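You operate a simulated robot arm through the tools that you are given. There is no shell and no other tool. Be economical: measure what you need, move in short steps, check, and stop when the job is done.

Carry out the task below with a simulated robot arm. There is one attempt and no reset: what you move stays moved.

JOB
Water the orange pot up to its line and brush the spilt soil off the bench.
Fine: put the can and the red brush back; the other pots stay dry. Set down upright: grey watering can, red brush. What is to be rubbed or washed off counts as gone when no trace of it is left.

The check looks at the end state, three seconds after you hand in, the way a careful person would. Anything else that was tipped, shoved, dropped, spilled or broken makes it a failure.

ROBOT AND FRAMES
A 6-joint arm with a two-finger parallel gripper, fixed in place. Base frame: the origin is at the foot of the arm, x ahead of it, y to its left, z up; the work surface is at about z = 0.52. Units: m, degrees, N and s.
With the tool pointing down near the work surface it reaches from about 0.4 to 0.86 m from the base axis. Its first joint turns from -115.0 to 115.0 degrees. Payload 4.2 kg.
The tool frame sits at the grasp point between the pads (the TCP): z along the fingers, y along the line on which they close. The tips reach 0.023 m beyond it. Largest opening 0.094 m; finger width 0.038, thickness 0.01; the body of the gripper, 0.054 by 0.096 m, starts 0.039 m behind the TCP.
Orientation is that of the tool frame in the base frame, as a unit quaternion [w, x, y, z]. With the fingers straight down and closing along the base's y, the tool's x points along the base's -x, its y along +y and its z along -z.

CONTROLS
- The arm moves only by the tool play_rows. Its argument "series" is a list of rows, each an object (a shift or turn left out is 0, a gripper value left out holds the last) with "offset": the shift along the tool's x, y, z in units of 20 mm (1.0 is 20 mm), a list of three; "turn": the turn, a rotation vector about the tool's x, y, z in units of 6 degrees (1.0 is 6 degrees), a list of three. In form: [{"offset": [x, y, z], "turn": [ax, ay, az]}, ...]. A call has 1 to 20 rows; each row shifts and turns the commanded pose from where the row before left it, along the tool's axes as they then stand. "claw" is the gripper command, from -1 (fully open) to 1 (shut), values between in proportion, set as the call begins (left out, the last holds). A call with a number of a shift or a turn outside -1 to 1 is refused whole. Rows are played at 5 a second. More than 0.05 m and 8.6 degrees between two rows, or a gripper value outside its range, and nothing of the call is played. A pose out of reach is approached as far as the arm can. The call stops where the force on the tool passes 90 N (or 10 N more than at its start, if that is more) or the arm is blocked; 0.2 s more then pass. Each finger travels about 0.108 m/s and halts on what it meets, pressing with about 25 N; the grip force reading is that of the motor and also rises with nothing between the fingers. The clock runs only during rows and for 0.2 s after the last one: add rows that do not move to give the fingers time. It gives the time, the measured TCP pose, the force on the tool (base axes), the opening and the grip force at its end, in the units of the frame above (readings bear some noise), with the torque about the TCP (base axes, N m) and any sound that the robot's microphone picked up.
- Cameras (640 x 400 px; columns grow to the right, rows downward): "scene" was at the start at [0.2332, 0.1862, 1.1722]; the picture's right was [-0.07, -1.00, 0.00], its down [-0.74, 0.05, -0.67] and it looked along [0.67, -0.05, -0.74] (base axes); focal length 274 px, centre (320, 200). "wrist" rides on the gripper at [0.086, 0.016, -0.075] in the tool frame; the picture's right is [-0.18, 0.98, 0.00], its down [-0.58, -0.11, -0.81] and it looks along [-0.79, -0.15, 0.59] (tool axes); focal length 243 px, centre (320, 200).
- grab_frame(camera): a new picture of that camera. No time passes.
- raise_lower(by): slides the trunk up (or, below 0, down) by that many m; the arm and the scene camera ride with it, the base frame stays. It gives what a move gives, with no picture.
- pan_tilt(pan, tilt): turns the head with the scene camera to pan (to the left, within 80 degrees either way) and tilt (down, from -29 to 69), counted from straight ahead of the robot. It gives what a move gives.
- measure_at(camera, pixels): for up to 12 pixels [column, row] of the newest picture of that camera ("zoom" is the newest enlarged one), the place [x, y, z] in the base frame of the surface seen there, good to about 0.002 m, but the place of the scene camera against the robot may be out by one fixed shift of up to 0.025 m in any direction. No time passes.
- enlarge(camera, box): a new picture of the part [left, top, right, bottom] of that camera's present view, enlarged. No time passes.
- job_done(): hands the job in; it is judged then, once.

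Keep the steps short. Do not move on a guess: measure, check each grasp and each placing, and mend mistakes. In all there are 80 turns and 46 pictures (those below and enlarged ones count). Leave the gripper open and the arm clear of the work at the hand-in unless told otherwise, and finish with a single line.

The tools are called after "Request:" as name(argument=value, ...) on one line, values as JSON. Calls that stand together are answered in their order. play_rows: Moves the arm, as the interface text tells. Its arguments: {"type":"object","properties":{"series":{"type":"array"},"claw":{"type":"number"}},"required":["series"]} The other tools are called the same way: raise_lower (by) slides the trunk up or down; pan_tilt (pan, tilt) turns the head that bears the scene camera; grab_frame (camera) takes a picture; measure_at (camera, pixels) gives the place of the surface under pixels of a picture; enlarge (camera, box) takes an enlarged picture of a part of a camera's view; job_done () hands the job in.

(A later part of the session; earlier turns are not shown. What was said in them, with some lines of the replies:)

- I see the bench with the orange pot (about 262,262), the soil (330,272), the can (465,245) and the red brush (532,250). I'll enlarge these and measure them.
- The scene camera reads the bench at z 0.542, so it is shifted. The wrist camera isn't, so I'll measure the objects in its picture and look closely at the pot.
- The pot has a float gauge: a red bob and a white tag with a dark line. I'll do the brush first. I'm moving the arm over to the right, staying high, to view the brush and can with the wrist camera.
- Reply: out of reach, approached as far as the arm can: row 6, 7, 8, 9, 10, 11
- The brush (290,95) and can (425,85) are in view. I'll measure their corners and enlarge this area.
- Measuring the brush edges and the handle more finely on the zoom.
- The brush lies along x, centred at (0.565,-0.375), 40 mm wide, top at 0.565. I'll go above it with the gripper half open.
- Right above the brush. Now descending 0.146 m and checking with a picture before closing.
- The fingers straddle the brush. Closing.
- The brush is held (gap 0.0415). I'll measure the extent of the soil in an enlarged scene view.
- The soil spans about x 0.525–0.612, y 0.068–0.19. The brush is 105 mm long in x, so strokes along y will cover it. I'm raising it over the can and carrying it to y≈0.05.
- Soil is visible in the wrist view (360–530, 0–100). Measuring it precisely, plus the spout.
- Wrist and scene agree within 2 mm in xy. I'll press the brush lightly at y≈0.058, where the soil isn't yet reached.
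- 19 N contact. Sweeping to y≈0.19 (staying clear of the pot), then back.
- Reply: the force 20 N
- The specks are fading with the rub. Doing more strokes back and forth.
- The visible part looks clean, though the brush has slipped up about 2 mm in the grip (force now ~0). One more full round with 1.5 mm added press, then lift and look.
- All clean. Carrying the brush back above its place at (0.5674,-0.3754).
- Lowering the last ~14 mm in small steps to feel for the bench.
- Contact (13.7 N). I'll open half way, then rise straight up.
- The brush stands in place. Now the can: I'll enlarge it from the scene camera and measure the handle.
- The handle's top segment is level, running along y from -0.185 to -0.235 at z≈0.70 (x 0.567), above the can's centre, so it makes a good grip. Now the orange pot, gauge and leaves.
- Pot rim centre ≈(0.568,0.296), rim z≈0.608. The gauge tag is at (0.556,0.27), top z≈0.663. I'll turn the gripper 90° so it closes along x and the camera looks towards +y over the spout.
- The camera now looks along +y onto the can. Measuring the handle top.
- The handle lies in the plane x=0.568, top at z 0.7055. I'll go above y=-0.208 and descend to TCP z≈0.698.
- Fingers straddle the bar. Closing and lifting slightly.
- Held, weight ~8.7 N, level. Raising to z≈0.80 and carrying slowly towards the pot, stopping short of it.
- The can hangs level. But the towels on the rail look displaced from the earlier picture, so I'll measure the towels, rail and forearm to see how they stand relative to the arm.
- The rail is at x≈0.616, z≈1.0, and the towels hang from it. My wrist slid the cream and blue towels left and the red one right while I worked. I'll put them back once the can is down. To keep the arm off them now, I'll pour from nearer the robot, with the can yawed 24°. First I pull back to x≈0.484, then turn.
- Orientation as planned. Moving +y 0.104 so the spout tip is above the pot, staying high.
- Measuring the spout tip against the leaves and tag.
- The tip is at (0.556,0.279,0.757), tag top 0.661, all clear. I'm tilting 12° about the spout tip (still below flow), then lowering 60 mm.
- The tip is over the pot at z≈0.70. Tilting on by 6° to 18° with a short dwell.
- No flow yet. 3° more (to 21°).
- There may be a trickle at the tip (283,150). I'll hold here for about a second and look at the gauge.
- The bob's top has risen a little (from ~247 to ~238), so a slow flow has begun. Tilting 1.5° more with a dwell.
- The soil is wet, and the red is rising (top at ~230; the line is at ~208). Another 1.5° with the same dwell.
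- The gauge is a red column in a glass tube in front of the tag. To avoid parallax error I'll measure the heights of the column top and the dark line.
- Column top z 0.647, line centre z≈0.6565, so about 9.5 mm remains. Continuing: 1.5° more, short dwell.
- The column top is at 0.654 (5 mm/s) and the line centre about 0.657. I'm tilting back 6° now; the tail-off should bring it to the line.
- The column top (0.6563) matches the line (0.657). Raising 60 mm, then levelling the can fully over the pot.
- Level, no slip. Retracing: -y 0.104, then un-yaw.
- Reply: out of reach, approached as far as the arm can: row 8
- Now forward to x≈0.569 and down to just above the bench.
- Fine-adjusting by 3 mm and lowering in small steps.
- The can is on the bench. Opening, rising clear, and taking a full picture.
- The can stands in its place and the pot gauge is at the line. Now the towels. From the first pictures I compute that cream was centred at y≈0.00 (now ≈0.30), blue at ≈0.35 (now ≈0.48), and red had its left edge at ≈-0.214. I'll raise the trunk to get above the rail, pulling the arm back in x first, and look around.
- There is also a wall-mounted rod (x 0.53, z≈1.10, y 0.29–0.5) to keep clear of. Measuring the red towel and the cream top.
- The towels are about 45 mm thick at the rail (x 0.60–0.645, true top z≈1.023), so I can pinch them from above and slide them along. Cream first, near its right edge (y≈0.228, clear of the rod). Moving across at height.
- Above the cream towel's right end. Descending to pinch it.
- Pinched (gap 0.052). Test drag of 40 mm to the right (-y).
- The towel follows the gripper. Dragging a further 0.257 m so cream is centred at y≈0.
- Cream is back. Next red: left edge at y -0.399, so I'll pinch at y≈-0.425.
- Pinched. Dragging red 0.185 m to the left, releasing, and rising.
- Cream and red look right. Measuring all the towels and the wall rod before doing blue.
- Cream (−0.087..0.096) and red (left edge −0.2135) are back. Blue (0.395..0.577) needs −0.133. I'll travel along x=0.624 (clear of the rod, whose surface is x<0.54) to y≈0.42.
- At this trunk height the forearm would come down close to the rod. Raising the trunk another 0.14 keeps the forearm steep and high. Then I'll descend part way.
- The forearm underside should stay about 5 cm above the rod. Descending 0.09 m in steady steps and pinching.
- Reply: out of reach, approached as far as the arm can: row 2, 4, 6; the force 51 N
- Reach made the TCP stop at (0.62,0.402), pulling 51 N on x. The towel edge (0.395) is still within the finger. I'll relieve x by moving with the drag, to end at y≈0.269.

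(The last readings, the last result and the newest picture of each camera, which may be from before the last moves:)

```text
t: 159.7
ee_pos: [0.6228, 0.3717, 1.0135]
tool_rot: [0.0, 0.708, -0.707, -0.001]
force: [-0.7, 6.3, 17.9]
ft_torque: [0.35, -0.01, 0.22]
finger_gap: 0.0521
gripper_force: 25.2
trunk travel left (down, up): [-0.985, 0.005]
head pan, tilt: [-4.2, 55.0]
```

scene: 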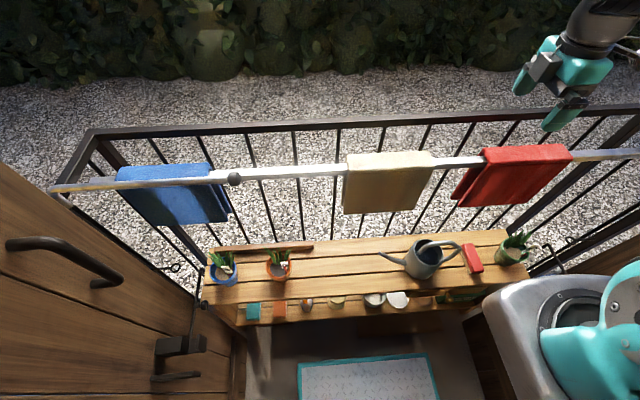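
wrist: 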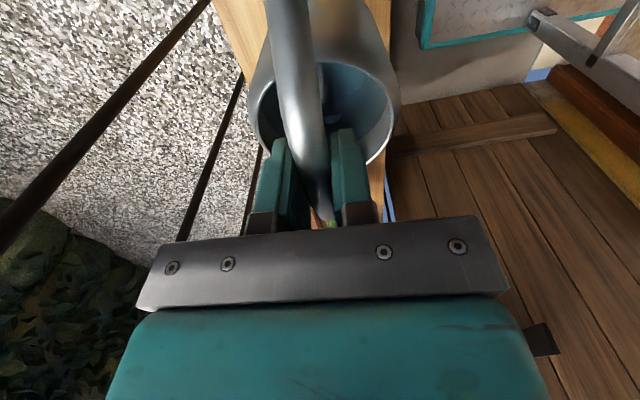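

Relieved and sliding. Continuing 0.103 m, then releasing and rising.

Request:
play_rows(series=[{"offset": [0.6, 0, 0]}, {"offset": [0.7, 0, 0]}, {"offset": [0.7, 0, 0]}, {"offset": [0.7, 0, 0]}, {"offset": [0.7, 0, 0]}, {"offset": [0.7, 0, 0]}, {"offset": [0.6, 0, 0]}, {"offset": [0.4, 0, 0]}, {}])

Request:
play_rows(series=[{}, {}, {}], claw=-1)

Request:
play_rows(series=[{"offset": [0, 0, -0.7]}, {"offset": [0, 0, -0.8]}, {"offset": [0, 0, -0.8]}, {"offset": [0, 0, -0.8]}, {"offset": [0, 0, -0.8]}, {"offset": [0, 0, -0.8]}, {"offset": [0, 0, -0.8]}, {"offset": [0, 0, -1]}, {"offset": [0, 0, -1]}, {"offset": [0, 0, -1]}, {"offset": [1, 0, 0]}, {"offset": [1, 0, 0]}, {"offset": [1, 0, 0]}, {"offset": [1, 0, 0]}, {"offset": [1, 0, 0]}, {"offset": [1, 0, 0]}, {"offset": [1, 0, 0]}, {"offset": [1, 0, 0]}, {}])

Request:
grab_frame(camera="scene")

```text
t: 161.7
ee_pos: [0.626, 0.2683, 1.0143]
tool_rot: [-0.001, 0.707, -0.707, 0.0]
force: [1.7, 11.0, 24.7]
ft_torque: [0.57, 0.07, -0.02]
finger_gap: 0.0518
gripper_force: 24.6
trunk travel left (down, up): [-0.985, 0.005]
head pan, tilt: [-4.2, 55.0]
```

```text
t: 162.5
ee_pos: [0.625, 0.2676, 1.0125]
tool_rot: [0.001, -0.707, 0.707, 0.0]
force: [0.0, -0.7, -1.4]
ft_torque: [-0.01, 0.01, -0.04]
finger_gap: 0.0937
gripper_force: 0.1
trunk travel left (down, up): [-0.985, 0.005]
head pan, tilt: [-4.2, 55.0]
```

```text
t: 166.5
ee_pos: [0.6239, 0.1075, 1.1834]
tool_rot: [0.0, -0.707, 0.707, 0.0]
force: [-1.0, 0.4, -0.4]
ft_torque: [0.02, 0.0, 0.03]
finger_gap: 0.094
gripper_force: 0.1
trunk travel left (down, up): [-0.985, 0.005]
head pan, tilt: [-4.2, 55.0]
```

```text
1 pictures are left
```

scene: 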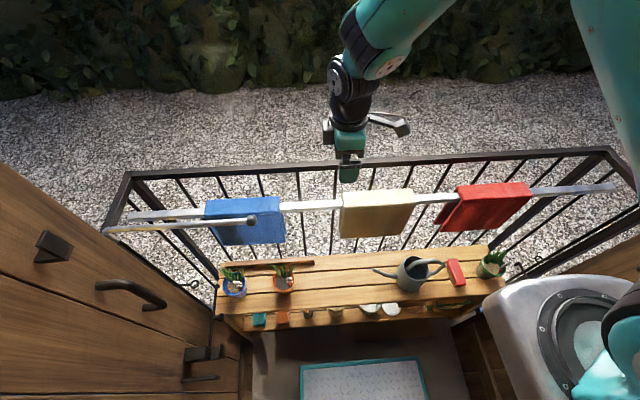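

All three towels are spaced as at the start. Measuring to confirm, along with the can, brush and rod knob.

Request:
measure_at(camera="scene", pixels=[[208, 206], [277, 200], [220, 240], [283, 238], [343, 196], [410, 192], [461, 190], [254, 220], [444, 225], [455, 270], [283, 286], [410, 280]])

```text
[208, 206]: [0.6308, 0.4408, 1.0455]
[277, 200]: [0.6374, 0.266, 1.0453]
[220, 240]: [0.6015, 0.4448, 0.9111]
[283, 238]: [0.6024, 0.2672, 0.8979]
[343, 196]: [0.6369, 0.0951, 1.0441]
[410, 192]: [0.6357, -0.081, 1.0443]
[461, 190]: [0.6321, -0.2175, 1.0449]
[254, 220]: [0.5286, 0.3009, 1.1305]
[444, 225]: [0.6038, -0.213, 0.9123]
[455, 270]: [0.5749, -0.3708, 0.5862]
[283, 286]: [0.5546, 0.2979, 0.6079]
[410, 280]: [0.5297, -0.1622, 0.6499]
```

Blue is back (centre 0.354), and cream and red hold. My last picture goes to the bench and the gauge.

Request:
enlarge(camera="scene", box=[250, 240, 510, 330])

```text
2.46 times, centred on (380, 285) of scene
```

zoom: 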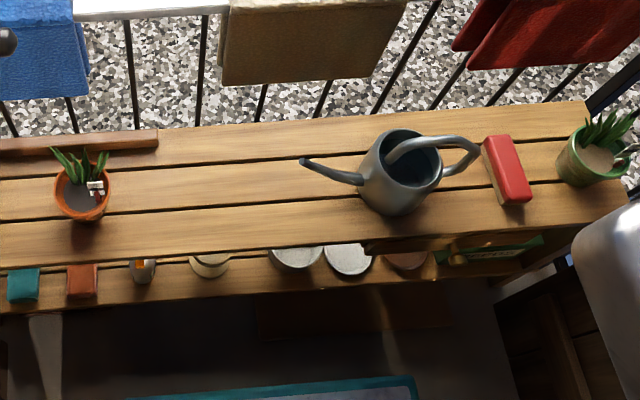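

The bench is clean, the can and brush are upright in their places, the pot is watered to its line, and the gripper is open and clear. Handing in.

Request:
job_done()

```text
The job is handed in.
```

I watered the orange pot to its line, brushed the soil off the bench, put the can and red brush back upright, and slid the three rail towels my arm had pushed aside back to within about 1 cm of where they hung.
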